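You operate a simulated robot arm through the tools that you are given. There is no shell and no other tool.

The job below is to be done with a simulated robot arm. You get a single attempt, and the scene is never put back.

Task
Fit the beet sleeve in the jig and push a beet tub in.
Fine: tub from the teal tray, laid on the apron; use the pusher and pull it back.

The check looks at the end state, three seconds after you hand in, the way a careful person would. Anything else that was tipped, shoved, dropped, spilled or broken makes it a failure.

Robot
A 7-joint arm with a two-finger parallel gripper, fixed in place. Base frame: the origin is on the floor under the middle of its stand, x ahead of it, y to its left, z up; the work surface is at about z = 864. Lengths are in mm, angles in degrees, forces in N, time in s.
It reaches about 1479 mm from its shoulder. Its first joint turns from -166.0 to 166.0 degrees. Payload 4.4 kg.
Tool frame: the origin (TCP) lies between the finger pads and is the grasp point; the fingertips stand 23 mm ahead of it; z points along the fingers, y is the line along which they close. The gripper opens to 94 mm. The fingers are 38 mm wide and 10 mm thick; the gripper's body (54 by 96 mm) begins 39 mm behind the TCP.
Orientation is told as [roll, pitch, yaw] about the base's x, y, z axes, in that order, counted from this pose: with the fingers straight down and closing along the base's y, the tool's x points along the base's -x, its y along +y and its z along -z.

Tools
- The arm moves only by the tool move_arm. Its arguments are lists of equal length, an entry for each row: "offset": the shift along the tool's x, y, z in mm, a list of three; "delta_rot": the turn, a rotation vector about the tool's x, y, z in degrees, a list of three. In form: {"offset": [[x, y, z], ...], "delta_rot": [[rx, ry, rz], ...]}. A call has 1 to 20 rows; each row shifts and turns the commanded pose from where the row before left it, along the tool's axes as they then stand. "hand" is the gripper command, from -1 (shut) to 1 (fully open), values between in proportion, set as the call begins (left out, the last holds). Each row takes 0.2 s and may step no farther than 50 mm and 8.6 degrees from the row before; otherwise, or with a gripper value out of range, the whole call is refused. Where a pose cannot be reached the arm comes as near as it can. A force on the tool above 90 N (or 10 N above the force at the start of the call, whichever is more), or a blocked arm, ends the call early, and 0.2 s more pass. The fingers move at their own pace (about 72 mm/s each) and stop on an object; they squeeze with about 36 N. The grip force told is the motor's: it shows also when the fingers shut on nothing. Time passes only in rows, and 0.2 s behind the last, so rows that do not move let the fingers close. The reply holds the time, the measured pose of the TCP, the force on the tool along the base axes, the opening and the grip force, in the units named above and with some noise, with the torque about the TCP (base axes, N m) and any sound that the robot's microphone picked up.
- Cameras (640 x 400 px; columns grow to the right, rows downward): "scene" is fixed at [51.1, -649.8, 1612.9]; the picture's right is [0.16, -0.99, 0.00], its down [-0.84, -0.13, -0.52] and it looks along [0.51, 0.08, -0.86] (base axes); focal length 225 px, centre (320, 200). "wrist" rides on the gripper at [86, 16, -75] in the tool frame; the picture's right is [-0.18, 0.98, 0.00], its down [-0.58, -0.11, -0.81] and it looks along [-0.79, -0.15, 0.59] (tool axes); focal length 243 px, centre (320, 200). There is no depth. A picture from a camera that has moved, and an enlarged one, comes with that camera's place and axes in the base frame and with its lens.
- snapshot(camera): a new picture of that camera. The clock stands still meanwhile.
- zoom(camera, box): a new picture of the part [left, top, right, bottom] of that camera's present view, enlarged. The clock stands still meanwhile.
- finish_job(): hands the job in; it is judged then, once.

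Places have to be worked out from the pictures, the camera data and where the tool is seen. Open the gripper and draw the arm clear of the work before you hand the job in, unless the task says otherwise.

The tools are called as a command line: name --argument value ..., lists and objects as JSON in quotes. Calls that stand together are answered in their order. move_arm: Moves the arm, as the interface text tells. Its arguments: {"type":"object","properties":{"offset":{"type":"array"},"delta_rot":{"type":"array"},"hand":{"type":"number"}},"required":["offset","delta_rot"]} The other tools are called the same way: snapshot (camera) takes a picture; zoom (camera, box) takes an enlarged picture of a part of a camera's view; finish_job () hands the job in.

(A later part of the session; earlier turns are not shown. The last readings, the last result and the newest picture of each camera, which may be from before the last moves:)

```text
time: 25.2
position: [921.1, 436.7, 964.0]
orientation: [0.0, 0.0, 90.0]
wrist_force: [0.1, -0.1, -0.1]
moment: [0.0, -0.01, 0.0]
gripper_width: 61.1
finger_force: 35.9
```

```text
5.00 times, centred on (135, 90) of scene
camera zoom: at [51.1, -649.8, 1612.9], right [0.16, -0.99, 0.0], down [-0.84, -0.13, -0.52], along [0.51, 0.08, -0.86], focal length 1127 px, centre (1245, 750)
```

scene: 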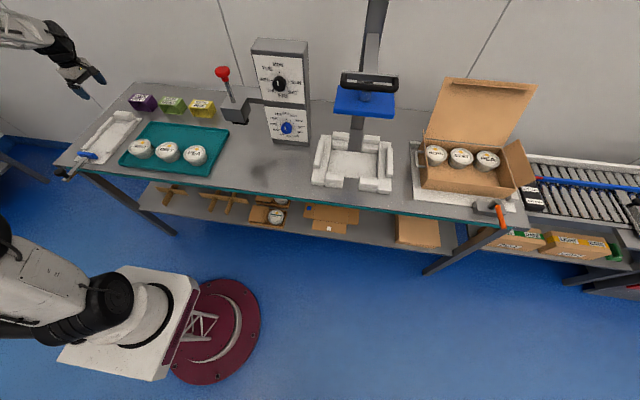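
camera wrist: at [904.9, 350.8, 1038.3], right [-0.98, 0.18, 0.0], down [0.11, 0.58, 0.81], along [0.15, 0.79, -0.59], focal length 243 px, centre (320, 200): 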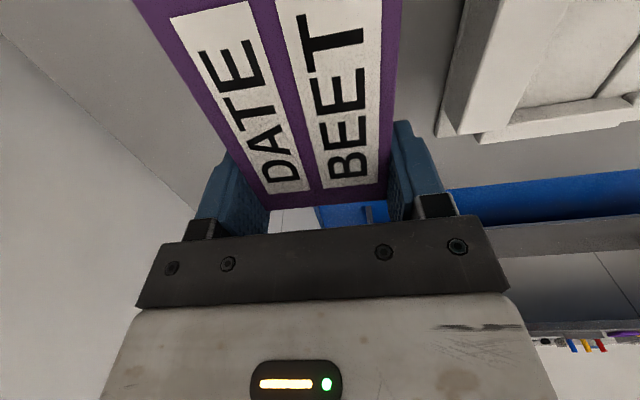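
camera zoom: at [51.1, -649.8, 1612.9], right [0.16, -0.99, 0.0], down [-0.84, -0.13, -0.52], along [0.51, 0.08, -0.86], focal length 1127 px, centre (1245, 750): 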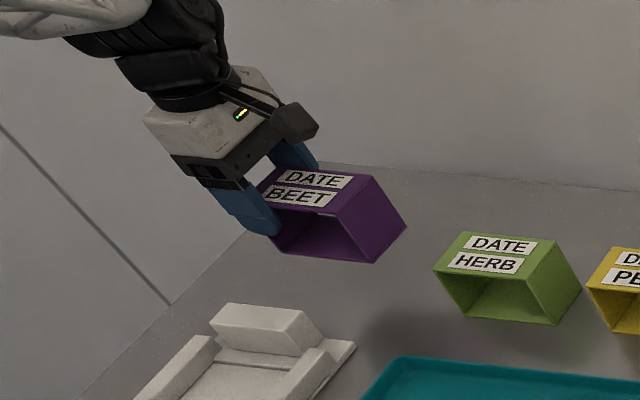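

The sleeve hangs level and secure. Carrying it over to the seat: sleeve centre is about 37.7 mm to −y of the TCP, so TCP target ≈ (750.2, 477.7).

move_arm --offset '[[-1.5, 6, 0], [-3, 12, 0], [-4, 17, 0], [-5, 21, 0], [-5.5, 24, 0], [-6, 24, 0], [-5.5, 23, 0], [-4.5, 19, 0], [-3, 14, 0], [-1.7, 7, 0], [-1, 3.3, 0], [0, 0, 0]]' --delta_rot '[[0, 0, 0], [0, 0, 0], [0, 0, 0], [0, 0, 0], [0, 0, 0], [0, 0, 0], [0, 0, 0], [0, 0, 0], [0, 0, 0], [0, 0, 0], [0, 0, 0], [0, 0, 0]]'

snapshot --camera "wrist"

zoom --camera "scene" --box '[70, 80, 150, 140]'

```text
time: 27.8
position: [749.9, 476.9, 963.6]
orientation: [-0.1, 0.0, 89.9]
wrist_force: [-0.3, -0.4, -0.2]
moment: [0.0, 0.0, 0.0]
gripper_width: 61.1
finger_force: 35.7
```

```text
taken
camera wrist: at [734.0, 391.0, 1038.1], right [-0.98, 0.18, 0.0], down [0.11, 0.58, 0.81], along [0.15, 0.79, -0.59], focal length 243 px, centre (320, 200)
```

wrist: 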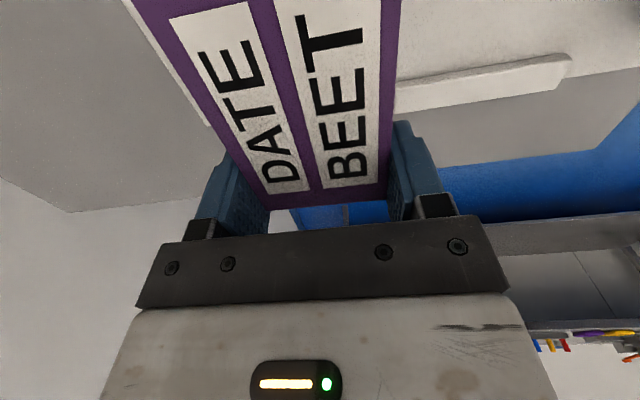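

```text
6.67 times, centred on (110, 110) of scene
camera zoom: at [51.1, -649.8, 1612.9], right [0.16, -0.99, 0.0], down [-0.84, -0.13, -0.52], along [0.51, 0.08, -0.86], focal length 1502 px, centre (1720, 800)
```

zoom: 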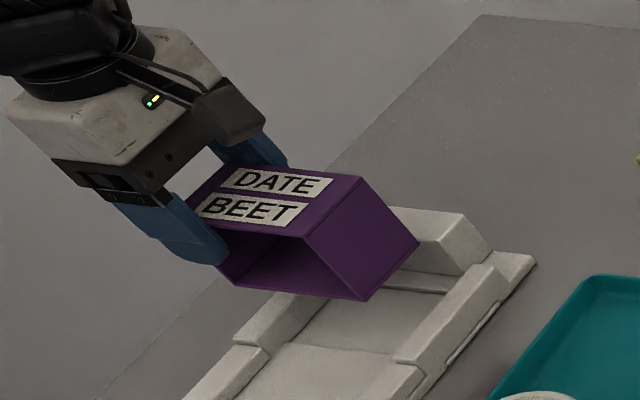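

The sleeve is hovering over the seat. Lowering to just above the rails (sleeve bottom ≈ 891) for an alignment check.

move_arm --offset '[[0, 0, 5], [0, 0, 7], [0, 0, 7], [0, 0, 6], [0, 0, 2], [0, 0, 0]]' --delta_rot '[[0, 0, 0], [0, 0, 0], [0, 0, 0], [0, 0, 0], [0, 0, 0], [0, 0, 0]]'

zoom --camera "scene" --box '[80, 95, 145, 138]'

snapshot --camera "wrist"

```text
time: 29.2
position: [751.6, 477.4, 936.5]
orientation: [0.0, 0.0, 90.0]
wrist_force: [-0.1, -0.2, -1.0]
moment: [0.04, -0.01, -0.01]
gripper_width: 61.0
finger_force: 36.6
```

```text
9.30 times, centred on (112, 116) of scene
camera zoom: at [51.1, -649.8, 1612.9], right [0.16, -0.99, 0.0], down [-0.84, -0.13, -0.52], along [0.51, 0.08, -0.86], focal length 2096 px, centre (2250, 977)
```

zoom: 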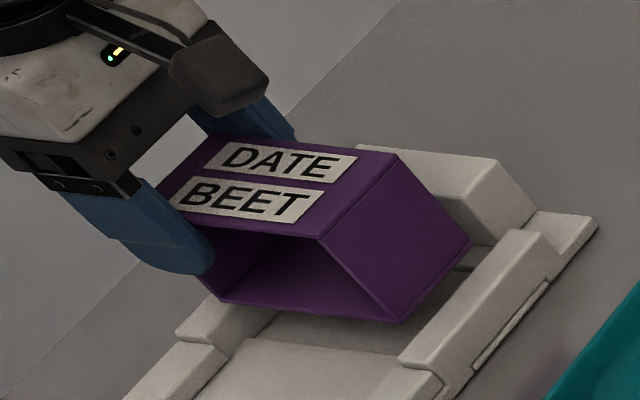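

```text
taken
camera wrist: at [734.2, 391.6, 1011.3], right [-0.98, 0.18, 0.0], down [0.11, 0.58, 0.81], along [0.15, 0.79, -0.59], focal length 243 px, centre (320, 200)
```

wrist: 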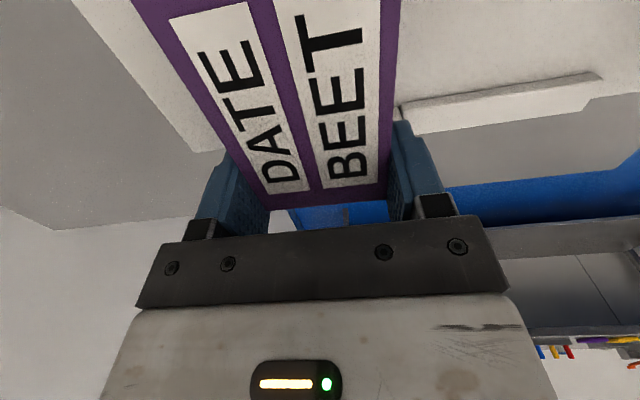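

Projection of the lowered corner lands within ~2 mm of the seat's +y corner, consistent with my numbers. Lowering in small steps while watching the force.

move_arm --offset '[[0, 0, 1.5], [0, 0, 1.5], [0, 0, 1.5], [0, 0, 1.5], [0, 0, 0]]' --delta_rot '[[0, 0, 0], [0, 0, 0], [0, 0, 0], [0, 0, 0], [0, 0, 0]]'

zoom --camera "scene" --box '[90, 105, 140, 138]'

```text
time: 30.4
position: [750.1, 477.9, 929.9]
orientation: [0.0, 0.0, 90.0]
wrist_force: [-0.1, 0.1, -0.8]
moment: [0.03, 0.0, 0.01]
gripper_width: 61.2
finger_force: 35.3
```

```text
12.12 times, centred on (115, 122) of scene
camera zoom: at [51.1, -649.8, 1612.9], right [0.16, -0.99, 0.0], down [-0.84, -0.13, -0.52], along [0.51, 0.08, -0.86], focal length 2731 px, centre (2805, 1152)
```

zoom: 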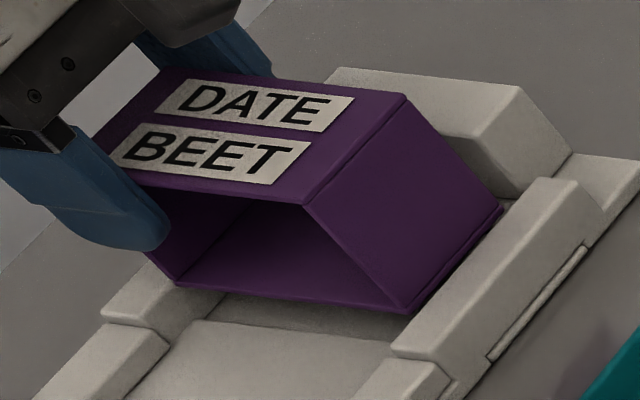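

No contact yet; continuing down slowly.

move_arm --offset '[[0, 0, 1], [0, 0, 1], [0, 0, 1], [0, 0, 1], [0, 0, 0]]' --delta_rot '[[0, 0, 0], [0, 0, 0], [0, 0, 0], [0, 0, 0], [0, 0, 0]]'

zoom --camera "scene" --box '[90, 105, 140, 138]'

```text
time: 31.6
position: [751.2, 477.8, 927.4]
orientation: [0.0, 0.1, 90.0]
wrist_force: [0.3, -0.4, 0.4]
moment: [0.02, -0.01, -0.04]
gripper_width: 61.1
finger_force: 36.5
```

```text
12.12 times, centred on (115, 122) of scene
camera zoom: at [51.1, -649.8, 1612.9], right [0.16, -0.99, 0.0], down [-0.84, -0.13, -0.52], along [0.51, 0.08, -0.86], focal length 2731 px, centre (2805, 1152)
```

zoom: 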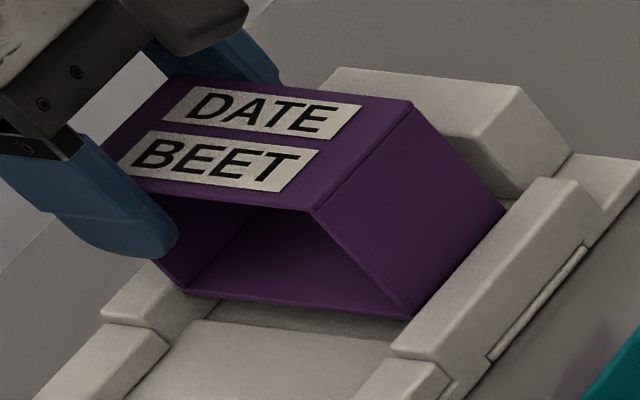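

The sleeve's −y bottom edge has slipped behind the rail's inner edge, i.e. it is entering between the rails with no force. Continuing down.

move_arm --offset '[[0, 0, 1], [0, 0, 1], [0, 0, 1], [0, 0, 1], [0, 0, 0]]' --delta_rot '[[0, 0, 0], [0, 0, 0], [0, 0, 0], [0, 0, 0], [0, 0, 0]]'

move_arm --offset '[[0, 0, 1], [0, 0, 1], [0, 0, 1], [0, 0, 0]]' --delta_rot '[[0, 0, 0], [0, 0, 0], [0, 0, 0], [0, 0, 0]]'

zoom --camera "scene" --box '[90, 105, 140, 138]'

snapshot --camera "wrist"

```text
time: 32.8
position: [751.7, 477.6, 922.2]
orientation: [0.0, 0.0, 90.1]
wrist_force: [0.1, -0.2, -1.0]
moment: [0.07, 0.02, 0.0]
gripper_width: 60.9
finger_force: 36.2
```

```text
time: 33.8
position: [751.1, 477.2, 919.0]
orientation: [0.0, 0.0, 90.0]
wrist_force: [-0.9, -1.0, -1.4]
moment: [0.04, -0.01, -0.03]
gripper_width: 61.4
finger_force: 36.7
```

```text
12.12 times, centred on (115, 122) of scene
camera zoom: at [51.1, -649.8, 1612.9], right [0.16, -0.99, 0.0], down [-0.84, -0.13, -0.52], along [0.51, 0.08, -0.86], focal length 2731 px, centre (2805, 1152)
```

zoom: 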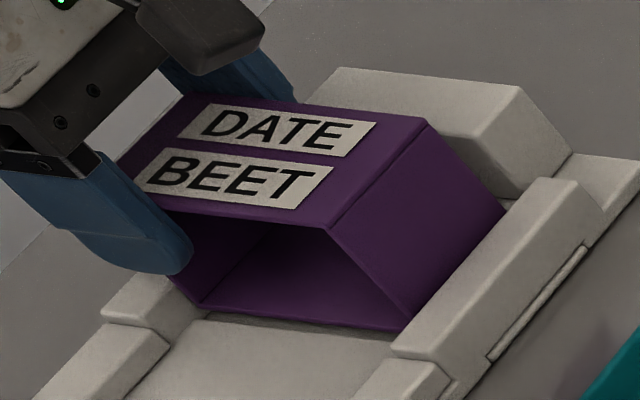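

```text
taken
camera wrist: at [734.3, 391.4, 993.4], right [-0.98, 0.18, 0.0], down [0.11, 0.58, 0.81], along [0.15, 0.79, -0.59], focal length 243 px, centre (320, 200)
```

wrist: 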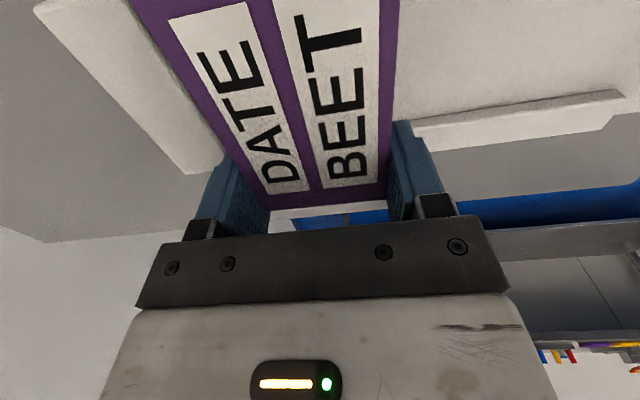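

Still free of contact (sleeve bottom ≈ 873). Two more small steps.

move_arm --offset '[[0, 0, 1], [0, 0, 1], [0, 0, 0]]' --delta_rot '[[0, 0, 0], [0, 0, 0], [0, 0, 0]]'

move_arm --offset '[[0, 0, 1], [0, 0, 0], [0, 0, 0]]' --delta_rot '[[0, 0, 0], [0, 0, 0], [0, 0, 0]]'

zoom --camera "scene" --box '[90, 105, 140, 138]'

```text
time: 34.6
position: [750.2, 478.6, 916.6]
orientation: [0.1, -0.1, 90.0]
wrist_force: [0.2, 0.2, -0.6]
moment: [0.02, 0.02, 0.01]
gripper_width: 61.1
finger_force: 36.0
```

```text
time: 35.4
position: [750.0, 477.8, 917.2]
orientation: [-0.1, 0.0, 90.0]
wrist_force: [0.5, 0.1, -0.1]
moment: [0.01, 0.01, 0.0]
gripper_width: 61.1
finger_force: 36.0
```

```text
12.12 times, centred on (115, 122) of scene
camera zoom: at [51.1, -649.8, 1612.9], right [0.16, -0.99, 0.0], down [-0.84, -0.13, -0.52], along [0.51, 0.08, -0.86], focal length 2731 px, centre (2805, 1152)
```

zoom: 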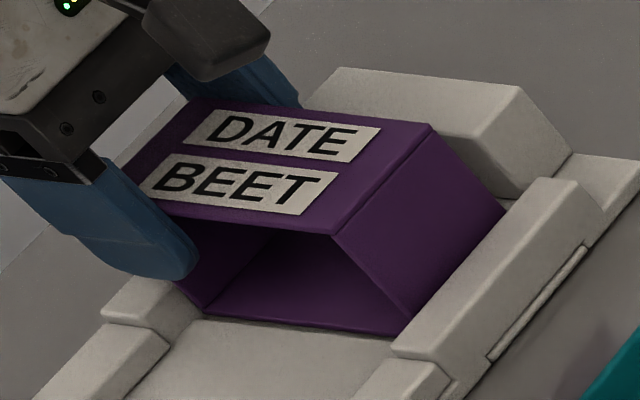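

move_arm --offset '[[0, 0, 1], [0, 0, 0.5], [0, 0, 0]]' --delta_rot '[[0, 0, 0], [0, 0, 0], [0, 0, 0]]'

move_arm --offset '[[0, 0, 1], [0, 0, 0.5], [0, 0, 0]]' --delta_rot '[[0, 0, 0], [0, 0, 0], [0, 0, 0]]'

zoom --camera "scene" --box '[90, 105, 140, 138]'

```text
time: 36.2
position: [750.3, 476.2, 914.7]
orientation: [-0.1, 0.1, 89.9]
wrist_force: [0.0, -0.7, -0.6]
moment: [-0.01, 0.02, 0.0]
gripper_width: 61.2
finger_force: 36.3
```

```text
time: 37.0
position: [751.2, 477.5, 913.4]
orientation: [-0.1, 0.0, 89.9]
wrist_force: [1.0, -2.7, 10.2]
moment: [-0.52, -0.21, 0.0]
gripper_width: 60.9
finger_force: 36.2
```

```text
12.12 times, centred on (115, 122) of scene
camera zoom: at [51.1, -649.8, 1612.9], right [0.16, -0.99, 0.0], down [-0.84, -0.13, -0.52], along [0.51, 0.08, -0.86], focal length 2731 px, centre (2805, 1152)
```

zoom: 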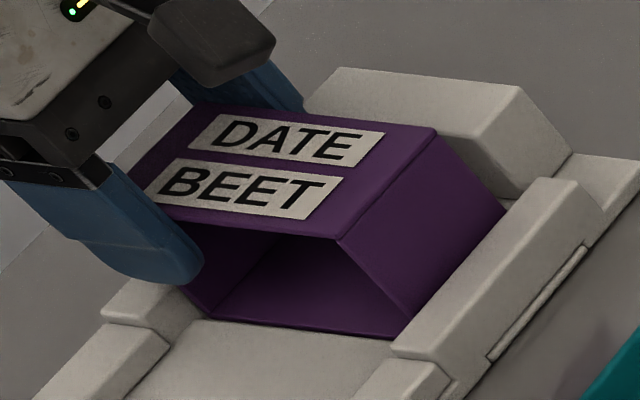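

Contact: about 10 N upward, acting under the middle of the sleeve, at TCP z≈913.5 — matching the seat floor. Releasing with a limited opening (72 mm) so the far finger stays clear of the stop block.

move_arm --offset '[[0, 0, 0], [0, 0, 0], [0, 0, 0], [0, 0, 0]]' --delta_rot '[[0, 0, 0], [0, 0, 0], [0, 0, 0], [0, 0, 0]]' --hand 0.53

zoom --camera "scene" --box '[90, 105, 140, 138]'

snapshot --camera "wrist"

```text
time: 38.0
position: [749.6, 476.8, 913.2]
orientation: [0.0, 0.0, 89.9]
wrist_force: [0.6, -1.0, -0.6]
moment: [-0.02, 0.0, 0.0]
gripper_width: 72.1
finger_force: 0.0
```

```text
12.12 times, centred on (115, 122) of scene
camera zoom: at [51.1, -649.8, 1612.9], right [0.16, -0.99, 0.0], down [-0.84, -0.13, -0.52], along [0.51, 0.08, -0.86], focal length 2731 px, centre (2805, 1152)
```

zoom: 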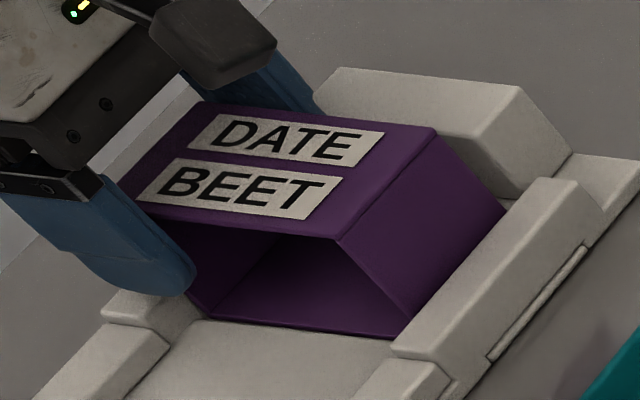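

```text
taken
camera wrist: at [734.0, 391.3, 987.8], right [-0.98, 0.18, 0.0], down [0.11, 0.58, 0.81], along [0.15, 0.79, -0.59], focal length 243 px, centre (320, 200)
```

wrist: 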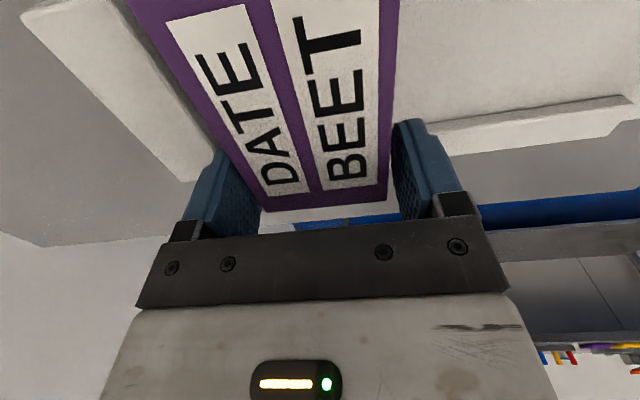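

The sleeve did not move on release. Raising straight out.

move_arm --offset '[[0, 0, -5], [0, 0, -10], [0, 0, -15], [0, 0, -20], [0, 0, -30], [0, 0, -30], [0, 0, 0]]' --delta_rot '[[0, 0, 0], [0, 0, 0], [0, 0, 0], [0, 0, 0], [0, 0, 0], [0, 0, 0], [0, 0, 0]]'

zoom --camera "scene" --box '[80, 95, 145, 138]'

snapshot --camera "wrist"

```text
time: 39.6
position: [749.6, 476.9, 1024.2]
orientation: [0.0, 0.0, 90.0]
wrist_force: [-0.5, -0.2, -0.4]
moment: [0.01, 0.03, 0.03]
gripper_width: 72.0
finger_force: 0.1
```

```text
9.30 times, centred on (112, 116) of scene
camera zoom: at [51.1, -649.8, 1612.9], right [0.16, -0.99, 0.0], down [-0.84, -0.13, -0.52], along [0.51, 0.08, -0.86], focal length 2096 px, centre (2250, 977)
```

zoom: 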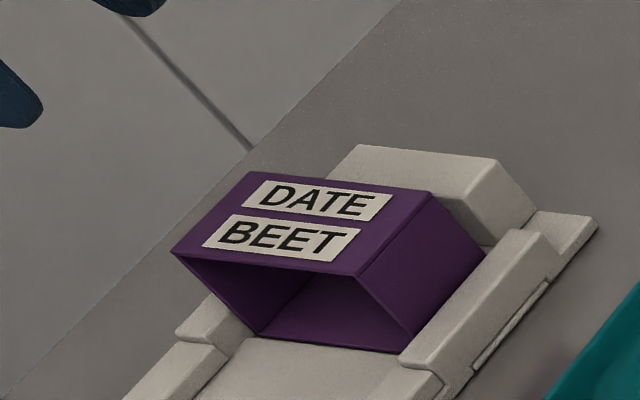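

```text
taken
camera wrist: at [732.7, 392.3, 1099.5], right [-0.98, 0.18, 0.0], down [0.11, 0.58, 0.81], along [0.15, 0.79, -0.59], focal length 243 px, centre (320, 200)
```

wrist: 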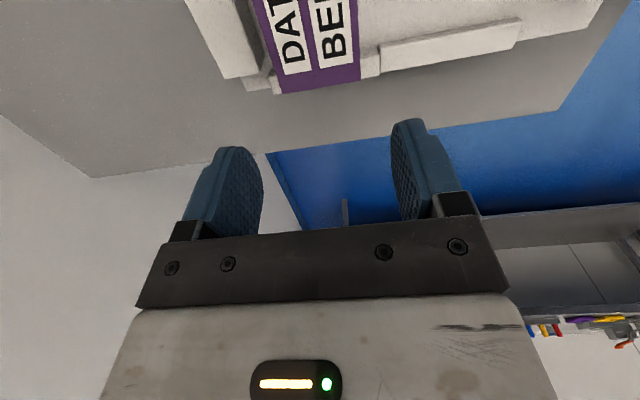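

The sleeve sits squarely in the seat, label up. Next, I move over the teal tray and tilt for a top-down look at the BEET tub.

move_arm --offset '[[0, 0, -38], [0, 0, -38], [40, 14.4, 0], [40, 14.4, 0], [40, 14.4, 0], [40, 14.4, 0], [40, 14.4, 0], [40, 14.4, 0], [40, 14.4, 0], [40, 14.2, 0], [0, 0, 0], [0, 0, 0], [0, 0, 0], [0, 0, 0], [0, 0, 0]]' --delta_rot '[[0, 0, 0], [0, 0, 0], [0, 0, 0], [0, 0, 0], [0, 0, 0], [0, 0, 0], [0, 0, 0], [0, 0, 0], [0, 0, 0], [0, 0, 0], [0, 7.5, 0], [0, 7.5, 0], [0, 7.5, 0], [0, 7.5, 0], [0, 0, 0]]' --hand 1

snapshot --camera "wrist"

zoom --camera "wrist" --box '[200, 0, 440, 220]'

```text
time: 42.8
position: [635.7, 157.1, 1100.3]
orientation: [0.0, 30.1, 90.0]
wrist_force: [0.4, -0.2, 0.9]
moment: [0.01, 0.03, -0.01]
gripper_width: 93.8
finger_force: 0.0
```

```text
taken
camera wrist: at [619.1, 120.5, 1208.0], right [-0.98, 0.16, -0.09], down [0.11, 0.91, 0.41], along [0.15, 0.39, -0.91], focal length 243 px, centre (320, 200)
```

wrist: 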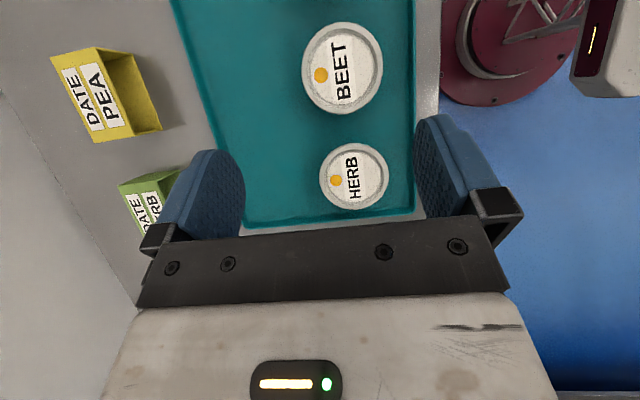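

```text
1.82 times, centred on (320, 110) of wrist
camera zoom: at [619.1, 120.5, 1208.0], right [-0.98, 0.16, -0.09], down [0.11, 0.91, 0.41], along [0.15, 0.39, -0.91], focal length 441 px, centre (320, 364)
```

zoom: 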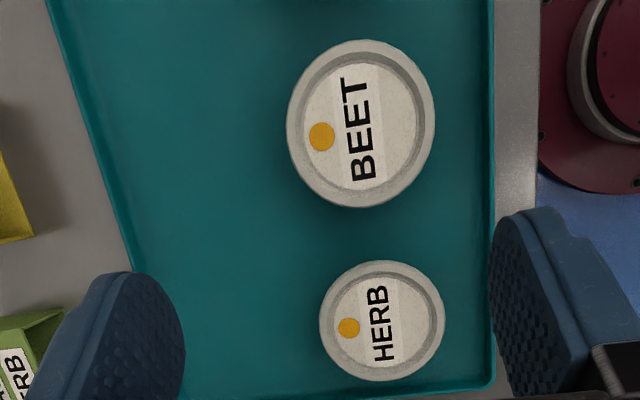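

The BEET tub lies near (619, 97) with diameter ~86–92 depending on its lid height, which I need to pin down. I'll take a second, lower view for parallax.

move_arm --offset '[[-5.5, 0, 31.5], [-5.5, 0, 31.5], [0, 0, 0]]' --delta_rot '[[0, 0, 0], [0, 0, 0], [0, 0, 0]]'

snapshot --camera "wrist"

zoom --camera "wrist" --box '[220, 0, 440, 200]'

```text
time: 43.6
position: [634.7, 135.3, 1039.7]
orientation: [0.0, 30.0, 90.1]
wrist_force: [-0.5, -0.4, 0.8]
moment: [0.03, 0.03, -0.02]
gripper_width: 93.6
finger_force: 0.0
```

```text
taken
camera wrist: at [619.1, 98.1, 1146.9], right [-0.98, 0.16, -0.09], down [0.11, 0.91, 0.41], along [0.15, 0.39, -0.91], focal length 243 px, centre (320, 200)
```

wrist: 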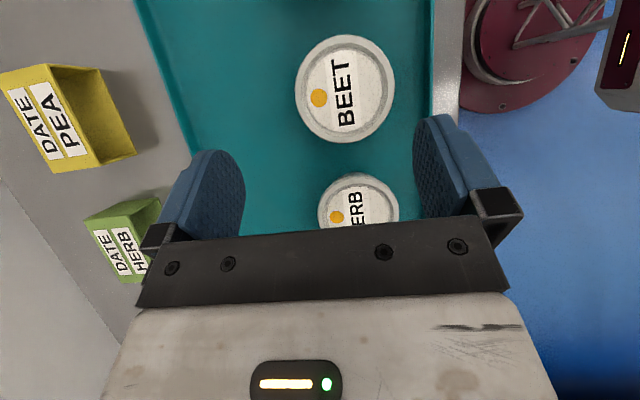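

```text
2.00 times, centred on (330, 100) of wrist
camera zoom: at [619.1, 98.1, 1146.9], right [-0.98, 0.16, -0.09], down [0.11, 0.91, 0.41], along [0.15, 0.39, -0.91], focal length 485 px, centre (300, 400)
```

zoom: 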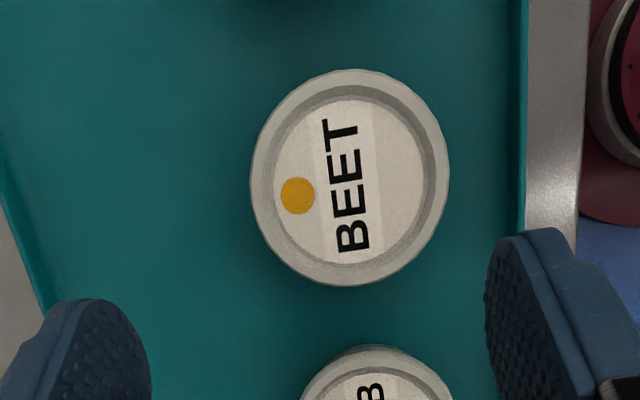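

Parallax gives lid top ≈ 916, diameter ≈ 86, centre ≈ (619.5, 98). Clearance to the fingers is ~4 mm per side. Straightening the tool and moving above the tub.

move_arm --offset '[[0, 0, 0], [0, 0, 0], [0, 0, 0], [0, 0, 0], [18.6, 7.6, 0], [18.7, 7.6, 20], [0, 0, 20], [0, 0, 0]]' --delta_rot '[[0, -7.5, 0], [0, -7.5, 0], [0, -7.5, 0], [0, -7.5, 0], [0, 0, 0], [0, 0, 0], [0, 0, 0], [0, 0, 0]]' --hand 1

snapshot --camera "wrist"

zoom --camera "scene" --box '[110, 110, 230, 190]'

```text
time: 45.4
position: [619.4, 98.3, 1000.1]
orientation: [0.1, 0.0, 89.9]
wrist_force: [-0.5, -0.8, 0.6]
moment: [-0.01, 0.02, -0.02]
gripper_width: 93.8
finger_force: 0.0
```

```text
taken
camera wrist: at [603.6, 12.4, 1074.7], right [-0.98, 0.18, 0.0], down [0.11, 0.58, 0.81], along [0.15, 0.79, -0.59], focal length 243 px, centre (320, 200)
```

wrist: 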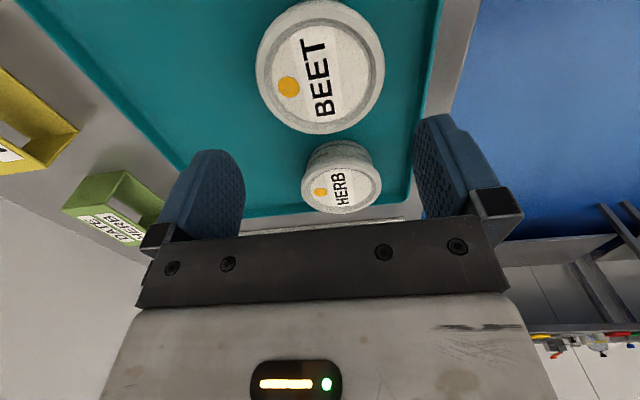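

```text
5.00 times, centred on (170, 150) of scene
camera zoom: at [51.1, -649.8, 1612.9], right [0.16, -0.99, 0.0], down [-0.84, -0.13, -0.52], along [0.51, 0.08, -0.86], focal length 1127 px, centre (1070, 450)
```

zoom: 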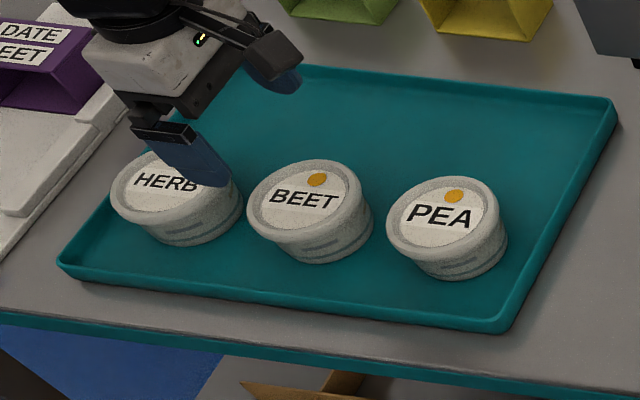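

Lid centre re-measured at x≈618–619.5. Descending to just above the lid for a last check before straddling it.

move_arm --offset '[[0, 0.4, 20], [0, 0, 20], [0, 0, 15], [0, 0, 0]]' --delta_rot '[[0, 0, 0], [0, 0, 0], [0, 0, 0], [0, 0, 0]]'

snapshot --camera "wrist"

zoom --camera "scene" --box '[130, 120, 220, 180]'

```text
time: 46.4
position: [619.3, 98.6, 944.7]
orientation: [0.0, 0.0, 89.9]
wrist_force: [-0.4, 0.2, 0.6]
moment: [0.01, 0.0, 0.0]
gripper_width: 94.1
finger_force: 0.0
```

```text
taken
camera wrist: at [603.5, 12.5, 1019.0], right [-0.98, 0.18, 0.0], down [0.11, 0.58, 0.81], along [0.15, 0.79, -0.59], focal length 243 px, centre (320, 200)
```

wrist: 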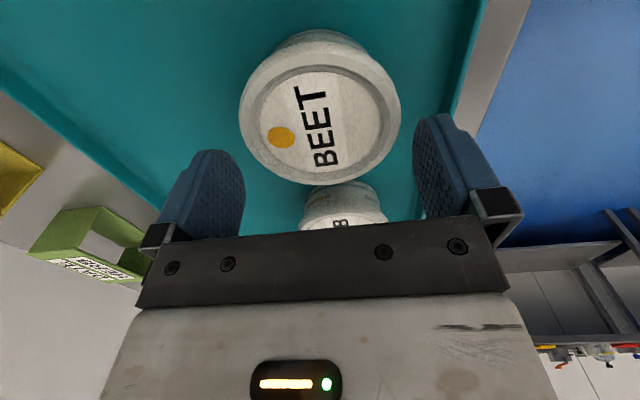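

```text
6.67 times, centred on (175, 150) of scene
camera zoom: at [51.1, -649.8, 1612.9], right [0.16, -0.99, 0.0], down [-0.84, -0.13, -0.52], along [0.51, 0.08, -0.86], focal length 1502 px, centre (1287, 533)
```

zoom: 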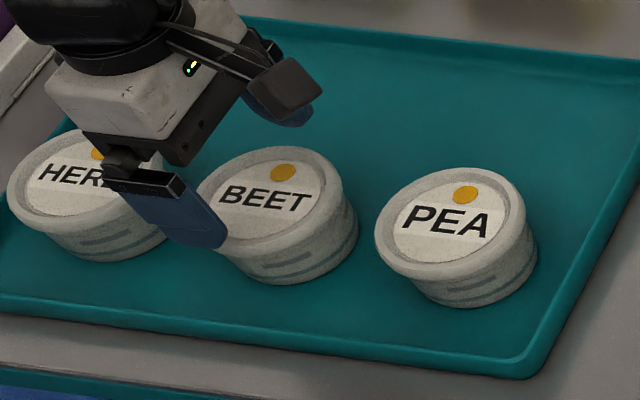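

Using proper tangent geometry, this view gives centre x=619.5 and radius 43 — consistent. Descending to straddle the lid rim.

move_arm --offset '[[0, 0, 6], [0, 0, 6], [0, 0, 6], [0, 0, 6], [0, 0, 6], [0, 0, 6], [0, 0, 0]]' --delta_rot '[[0, 0, 0], [0, 0, 0], [0, 0, 0], [0, 0, 0], [0, 0, 0], [0, 0, 0], [0, 0, 0]]'

snapshot --camera "wrist"

zoom --camera "scene" --box '[130, 120, 220, 180]'

```text
time: 48.0
position: [619.9, 98.0, 909.3]
orientation: [0.0, 0.0, 90.1]
wrist_force: [0.2, 0.3, 0.1]
moment: [0.0, 0.01, 0.01]
gripper_width: 94.2
finger_force: 0.0
```

```text
taken
camera wrist: at [603.6, 12.7, 983.5], right [-0.98, 0.18, 0.0], down [0.11, 0.58, 0.81], along [0.15, 0.79, -0.59], focal length 243 px, centre (320, 200)
```

wrist: 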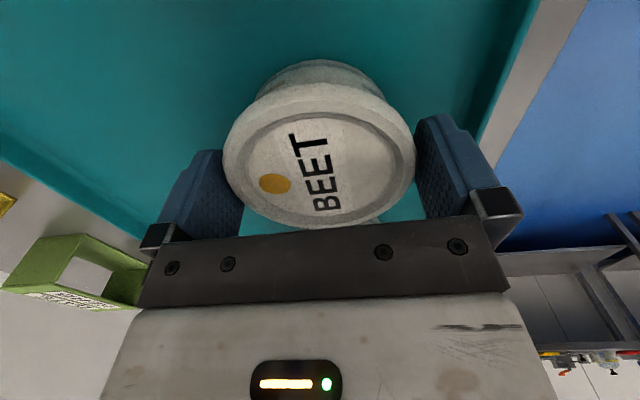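

```text
6.67 times, centred on (175, 150) of scene
camera zoom: at [51.1, -649.8, 1612.9], right [0.16, -0.99, 0.0], down [-0.84, -0.13, -0.52], along [0.51, 0.08, -0.86], focal length 1502 px, centre (1287, 533)
```

zoom: 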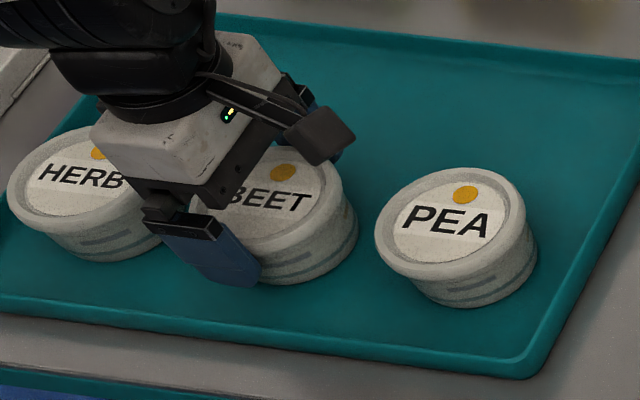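

Fingers straddle the lid rim with a few mm on each side; TCP is at rim height. Closing.

move_arm --offset '[[0, 0, 2], [0, 0, 0], [0, 0, 0], [0, 0, 0], [0, 0, 0]]' --delta_rot '[[0, 0, 0], [0, 0, 0], [0, 0, 0], [0, 0, 0], [0, 0, 0]]' --hand -1

move_arm --offset '[[0, 0, -1], [0, 0, -2], [0, 0, -3], [0, 0, -3], [0, 0, 0]]' --delta_rot '[[0, 0, 0], [0, 0, 0], [0, 0, 0], [0, 0, 0], [0, 0, 0]]'

snapshot --camera "wrist"

zoom --camera "scene" --box '[130, 120, 220, 180]'

```text
time: 49.2
position: [620.1, 99.2, 908.0]
orientation: [-0.2, 0.1, 90.0]
wrist_force: [4.5, -0.1, 34.5]
moment: [0.03, 0.0, -0.02]
gripper_width: 89.2
finger_force: 36.4
```

```text
time: 50.4
position: [620.3, 98.1, 916.2]
orientation: [0.0, 0.0, 90.0]
wrist_force: [-0.3, 0.3, -1.9]
moment: [-0.02, 0.02, -0.01]
gripper_width: 89.3
finger_force: 36.0
```

```text
taken
camera wrist: at [603.8, 12.0, 990.4], right [-0.98, 0.18, 0.0], down [0.11, 0.58, 0.81], along [0.15, 0.79, -0.59], focal length 243 px, centre (320, 200)
```

wrist: 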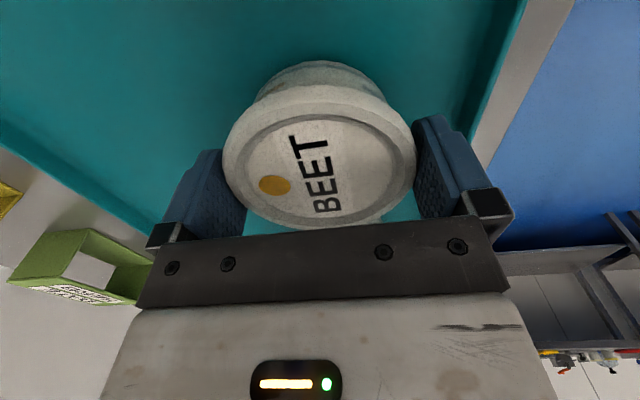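

```text
6.67 times, centred on (175, 150) of scene
camera zoom: at [51.1, -649.8, 1612.9], right [0.16, -0.99, 0.0], down [-0.84, -0.13, -0.52], along [0.51, 0.08, -0.86], focal length 1502 px, centre (1287, 533)
```

zoom: 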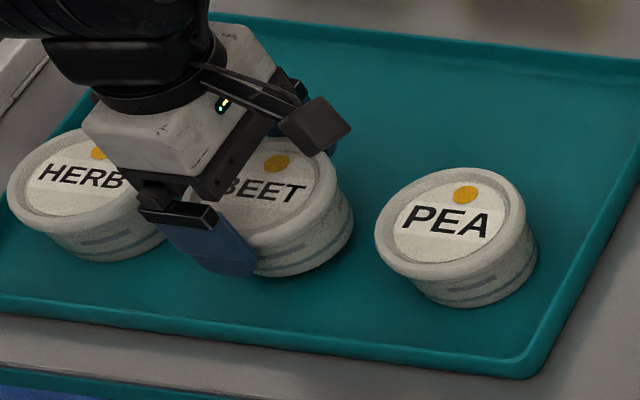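

The tub is held at its 89 mm rim and lifts cleanly. Raising it clear of the HERB tub, then carrying it over to the apron at about (640, 440).

move_arm --offset '[[0, 0, -6], [0, 0, -10], [0, 0, -14], [0, 0, -16], [0, 0, -16], [0, 0, -10], [0, 0, -4], [0, 0, 0]]' --delta_rot '[[0, 0, 0], [0, 0, 0], [0, 0, 0], [0, 0, 0], [0, 0, 0], [0, 0, 0], [0, 0, 0], [0, 0, 0]]'

move_arm --offset '[[-8, -0.5, 0], [-15, -1, 0], [-22, -1.3, 0], [-28, -1.6, 0], [-30, -1.7, 0], [-30, -1.7, 0], [-30, -1.7, 0], [-30, -1.7, 0], [-30, -1.7, 0], [-30, -1.7, 0], [-28, -1.6, 0], [-24, -1.4, 0], [-18, -1.1, 0], [-12, -0.7, 0], [-7, -0.3, 0], [0, 0, 0]]' --delta_rot '[[0, 0, 0], [0, 0, 0], [0, 0, 0], [0, 0, 0], [0, 0, 0], [0, 0, 0], [0, 0, 0], [0, 0, 0], [0, 0, 0], [0, 0, 0], [0, 0, 0], [0, 0, 0], [0, 0, 0], [0, 0, 0], [0, 0, 0], [0, 0, 0]]'

snapshot --camera "wrist"

zoom --camera "scene" --box '[50, 80, 170, 190]'

```text
time: 52.2
position: [619.6, 99.2, 992.9]
orientation: [-0.1, 0.0, 90.0]
wrist_force: [0.7, -0.1, -2.5]
moment: [0.01, 0.02, -0.02]
gripper_width: 89.2
finger_force: 36.3
```

```text
time: 55.6
position: [638.7, 439.0, 991.0]
orientation: [0.1, 0.0, 90.0]
wrist_force: [-0.4, -0.3, -1.7]
moment: [-0.03, -0.03, 0.01]
gripper_width: 89.5
finger_force: 35.8
```

```text
taken
camera wrist: at [623.2, 353.1, 1065.1], right [-0.98, 0.18, 0.0], down [0.11, 0.58, 0.81], along [0.15, 0.79, -0.59], focal length 243 px, centre (320, 200)
```

wrist: 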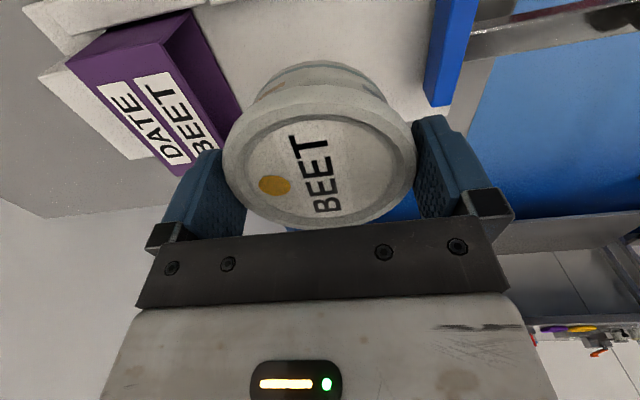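

```text
3.64 times, centred on (110, 135) of scene
camera zoom: at [51.1, -649.8, 1612.9], right [0.16, -0.99, 0.0], down [-0.84, -0.13, -0.52], along [0.51, 0.08, -0.86], focal length 819 px, centre (1084, 436)
```

zoom: 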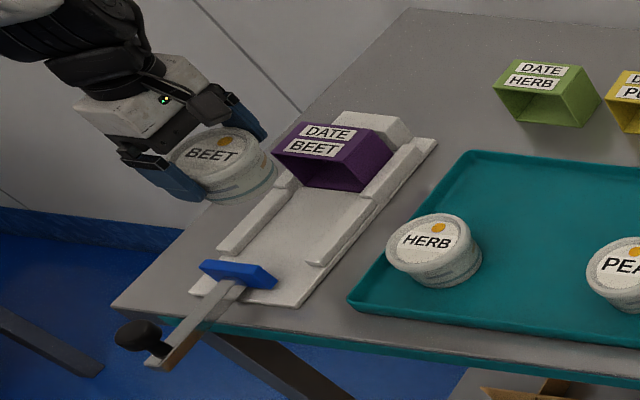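

Tub is above the apron, between the pusher bar and the sleeve. Lowering partway and checking the alignment with the rails.

move_arm --offset '[[0, 0, 8], [0, 0, 14], [0, 0, 14], [0, 0, 10], [0, 0, 6], [0, 0, 0]]' --delta_rot '[[0, 0, 0], [0, 0, 0], [0, 0, 0], [0, 0, 0], [0, 0, 0], [0, 0, 0]]'

zoom --camera "scene" --box '[65, 105, 145, 170]'

snapshot --camera "wrist"

```text
time: 57.0
position: [640.7, 439.5, 939.5]
orientation: [0.0, 0.1, 90.0]
wrist_force: [0.6, 0.3, -2.0]
moment: [-0.01, -0.01, -0.01]
gripper_width: 89.4
finger_force: 36.6
```

```text
6.15 times, centred on (105, 138) of scene
camera zoom: at [51.1, -649.8, 1612.9], right [0.16, -0.99, 0.0], down [-0.84, -0.13, -0.52], along [0.51, 0.08, -0.86], focal length 1387 px, centre (1643, 585)
```

zoom: 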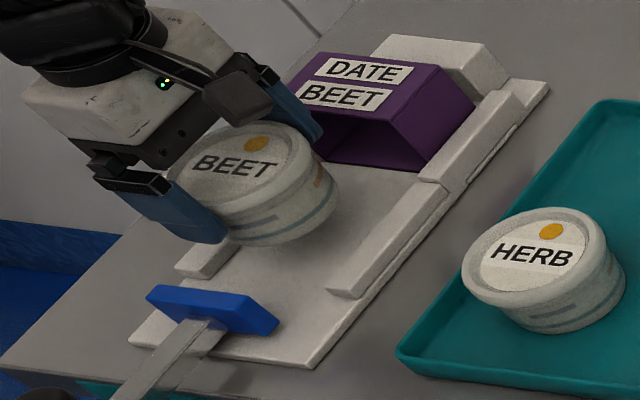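

```text
taken
camera wrist: at [624.4, 353.4, 1013.6], right [-0.98, 0.18, 0.0], down [0.11, 0.58, 0.81], along [0.15, 0.79, -0.59], focal length 243 px, centre (320, 200)
```

wrist: 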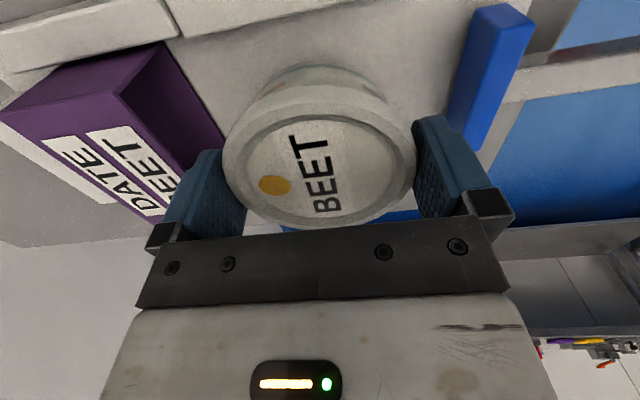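

Alignment looks good; clear of the pusher bar and sleeve. Lowering to near the apron, then in small steps.

move_arm --offset '[[0, 0, 5], [0, 0, 6], [0, 0, 6], [0, 0, 4], [0, 0, 2], [0, 0, 0]]' --delta_rot '[[0, 0, 0], [0, 0, 0], [0, 0, 0], [0, 0, 0], [0, 0, 0], [0, 0, 0]]'

move_arm --offset '[[0, 0, 1], [0, 0, 1], [0, 0, 0]]' --delta_rot '[[0, 0, 0], [0, 0, 0], [0, 0, 0]]'

zoom --camera "scene" --box '[65, 105, 145, 170]'

```text
time: 58.4
position: [639.8, 440.4, 916.4]
orientation: [0.0, -0.1, 90.0]
wrist_force: [-0.1, -0.3, -2.5]
moment: [-0.03, 0.02, 0.0]
gripper_width: 89.3
finger_force: 36.2
```

```text
time: 59.2
position: [640.3, 440.4, 914.0]
orientation: [0.0, -0.1, 90.1]
wrist_force: [-0.2, 0.5, -1.4]
moment: [0.02, 0.0, -0.02]
gripper_width: 89.3
finger_force: 36.3
```

```text
6.15 times, centred on (105, 138) of scene
camera zoom: at [51.1, -649.8, 1612.9], right [0.16, -0.99, 0.0], down [-0.84, -0.13, -0.52], along [0.51, 0.08, -0.86], focal length 1387 px, centre (1643, 585)
```

zoom: 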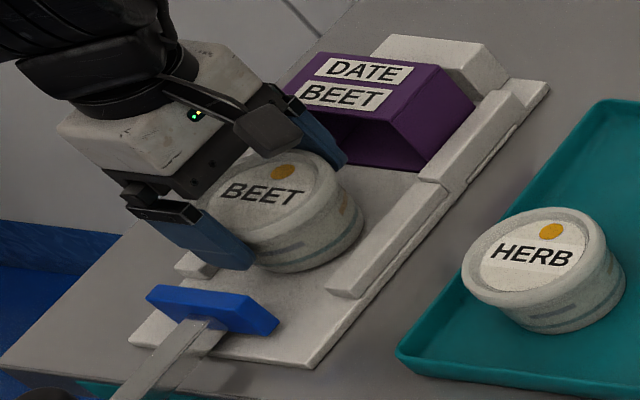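

Close to the apron, still no contact. Stepping down half-millimetre to millimetre at a time.

move_arm --offset '[[0, 0, 0.7], [0, 0, 0.7], [0, 0, 0]]' --delta_rot '[[0, 0, 0], [0, 0, 0], [0, 0, 0]]'

move_arm --offset '[[0, 0, 0.7], [0, 0, 0.3], [0, 0, 0]]' --delta_rot '[[0, 0, 0], [0, 0, 0], [0, 0, 0]]'

```text
time: 60.0
position: [639.1, 441.4, 913.2]
orientation: [0.0, 0.0, 90.0]
wrist_force: [0.2, -0.1, -2.3]
moment: [-0.01, 0.0, 0.03]
gripper_width: 89.1
finger_force: 36.3
```

```text
time: 60.8
position: [638.8, 440.8, 911.9]
orientation: [-0.1, 0.1, 90.0]
wrist_force: [0.2, 0.7, -1.8]
moment: [0.01, -0.01, -0.03]
gripper_width: 89.2
finger_force: 35.9
```

move_arm --offset '[[0, 0, 0.6], [0, 0, 0.4], [0, 0, 0]]' --delta_rot '[[0, 0, 0], [0, 0, 0], [0, 0, 0]]'

zoom --camera "scene" --box '[80, 115, 130, 155]'

```text
time: 61.6
position: [639.9, 441.1, 911.0]
orientation: [0.0, -0.1, 90.0]
wrist_force: [-3.3, 2.2, 5.6]
moment: [-0.11, 0.11, -0.02]
gripper_width: 89.3
finger_force: 36.7
```

```text
10.00 times, centred on (105, 135) of scene
camera zoom: at [51.1, -649.8, 1612.9], right [0.16, -0.99, 0.0], down [-0.84, -0.13, -0.52], along [0.51, 0.08, -0.86], focal length 2253 px, centre (2470, 850)
```

zoom: 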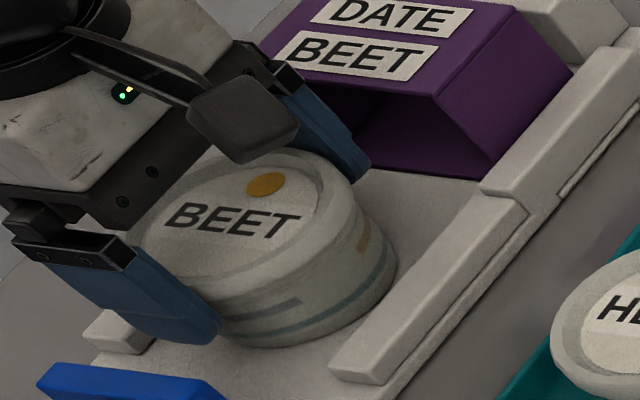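

Contact: force flipped to +5.6 N, so the tub rests on the apron. Releasing.

move_arm --offset '[[0, 0, 0], [0, 0, 0], [0, 0, 0]]' --delta_rot '[[0, 0, 0], [0, 0, 0], [0, 0, 0]]' --hand 1

move_arm --offset '[[0, 0, -4], [0, 0, -6], [0, 0, -8], [0, 0, -10], [0, 0, 0]]' --delta_rot '[[0, 0, 0], [0, 0, 0], [0, 0, 0], [0, 0, 0], [0, 0, 0]]'

snapshot --camera "wrist"

zoom --camera "scene" --box '[65, 105, 145, 170]'

```text
time: 62.4
position: [639.4, 440.7, 910.8]
orientation: [0.0, 0.0, 90.1]
wrist_force: [0.2, -0.1, 0.2]
moment: [0.01, 0.01, 0.03]
gripper_width: 94.1
finger_force: 0.2
```

```text
time: 63.6
position: [638.3, 441.2, 939.2]
orientation: [-0.1, 0.0, 89.9]
wrist_force: [-0.3, -1.1, 1.5]
moment: [-0.01, -0.01, 0.01]
gripper_width: 94.1
finger_force: 0.0
```

```text
taken
camera wrist: at [623.2, 354.7, 1013.0], right [-0.98, 0.18, 0.0], down [0.11, 0.58, 0.81], along [0.15, 0.79, -0.59], focal length 243 px, centre (320, 200)
```

wrist: 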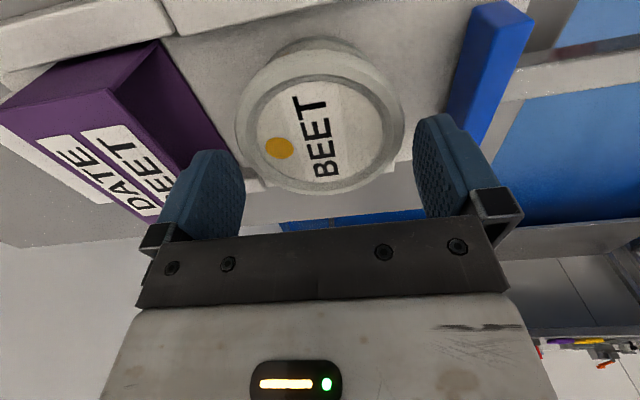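

```text
6.15 times, centred on (105, 138) of scene
camera zoom: at [51.1, -649.8, 1612.9], right [0.16, -0.99, 0.0], down [-0.84, -0.13, -0.52], along [0.51, 0.08, -0.86], focal length 1387 px, centre (1643, 585)
```

zoom: 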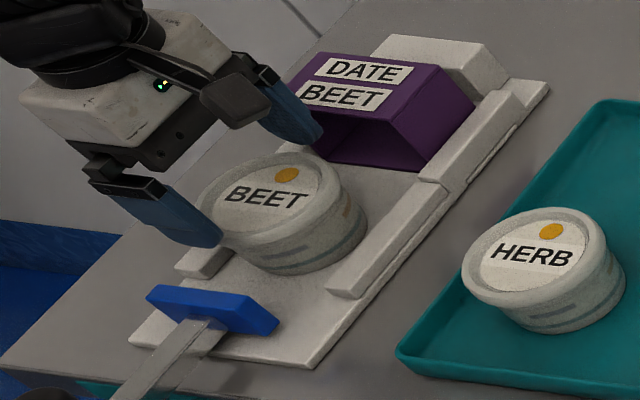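

The tub stands free on the apron. Now I go up and over to look down at the pusher's handle.

move_arm --offset '[[0, 0, -40], [0, 0, -40], [0, 0, -40], [-7.5, 37.6, 0], [-7.5, 37.6, 0], [-7.5, 37.6, 0], [-7.5, 37.6, 0], [-7.5, 37.6, 0], [0, 0, 0], [0, 0, 0], [0, 0, 0], [0, 0, 0], [0, 0, 0]]' --delta_rot '[[0, 0, 0], [0, 0, 0], [0, 0, 0], [0, 0, 0], [0, 0, 0], [0, 0, 0], [0, 0, 0], [0, 0, 0], [0, 7.5, 0], [0, 7.5, 0], [0, 7.5, 0], [0, 7.5, 0], [0, 0, 0]]'

snapshot --camera "wrist"

zoom --camera "wrist" --box '[200, 0, 440, 220]'

zoom --camera "scene" --box '[50, 145, 120, 195]'

```text
time: 66.4
position: [451.2, 478.1, 1059.5]
orientation: [0.0, 30.1, 90.1]
wrist_force: [0.0, -0.2, 0.5]
moment: [-0.05, -0.02, -0.04]
gripper_width: 93.6
finger_force: 0.0
```

```text
taken
camera wrist: at [435.2, 440.8, 1166.9], right [-0.98, 0.16, -0.09], down [0.11, 0.91, 0.41], along [0.15, 0.39, -0.91], focal length 243 px, centre (320, 200)
```

wrist: 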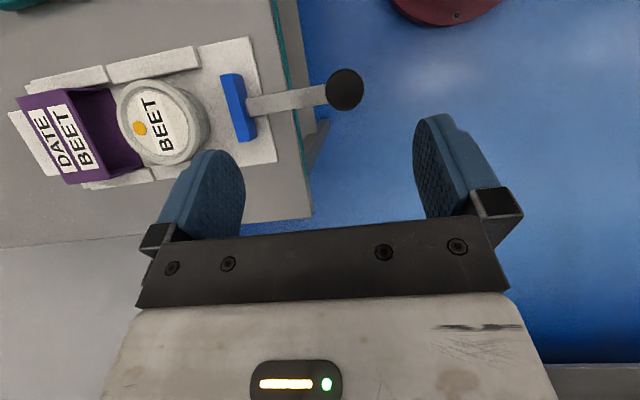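

```text
1.82 times, centred on (320, 110) of wrist
camera zoom: at [435.2, 440.8, 1166.9], right [-0.98, 0.16, -0.09], down [0.11, 0.91, 0.41], along [0.15, 0.39, -0.91], focal length 441 px, centre (320, 364)
```

zoom: 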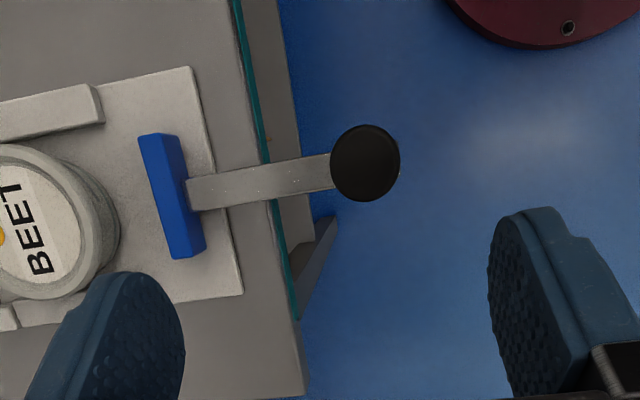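

```text
8.00 times, centred on (85, 170) of scene
camera zoom: at [51.1, -649.8, 1612.9], right [0.16, -0.99, 0.0], down [-0.84, -0.13, -0.52], along [0.51, 0.08, -0.86], focal length 1803 px, centre (2200, 440)
```

zoom: 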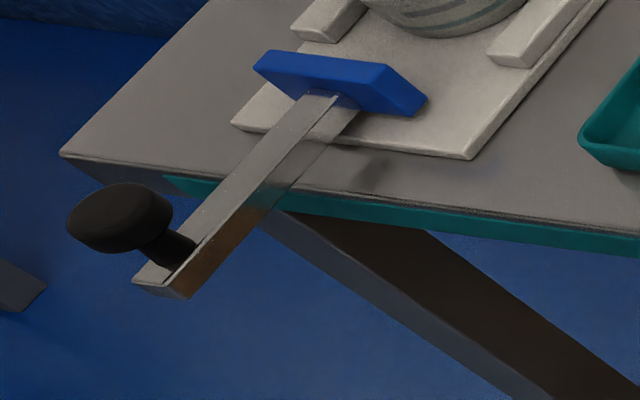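

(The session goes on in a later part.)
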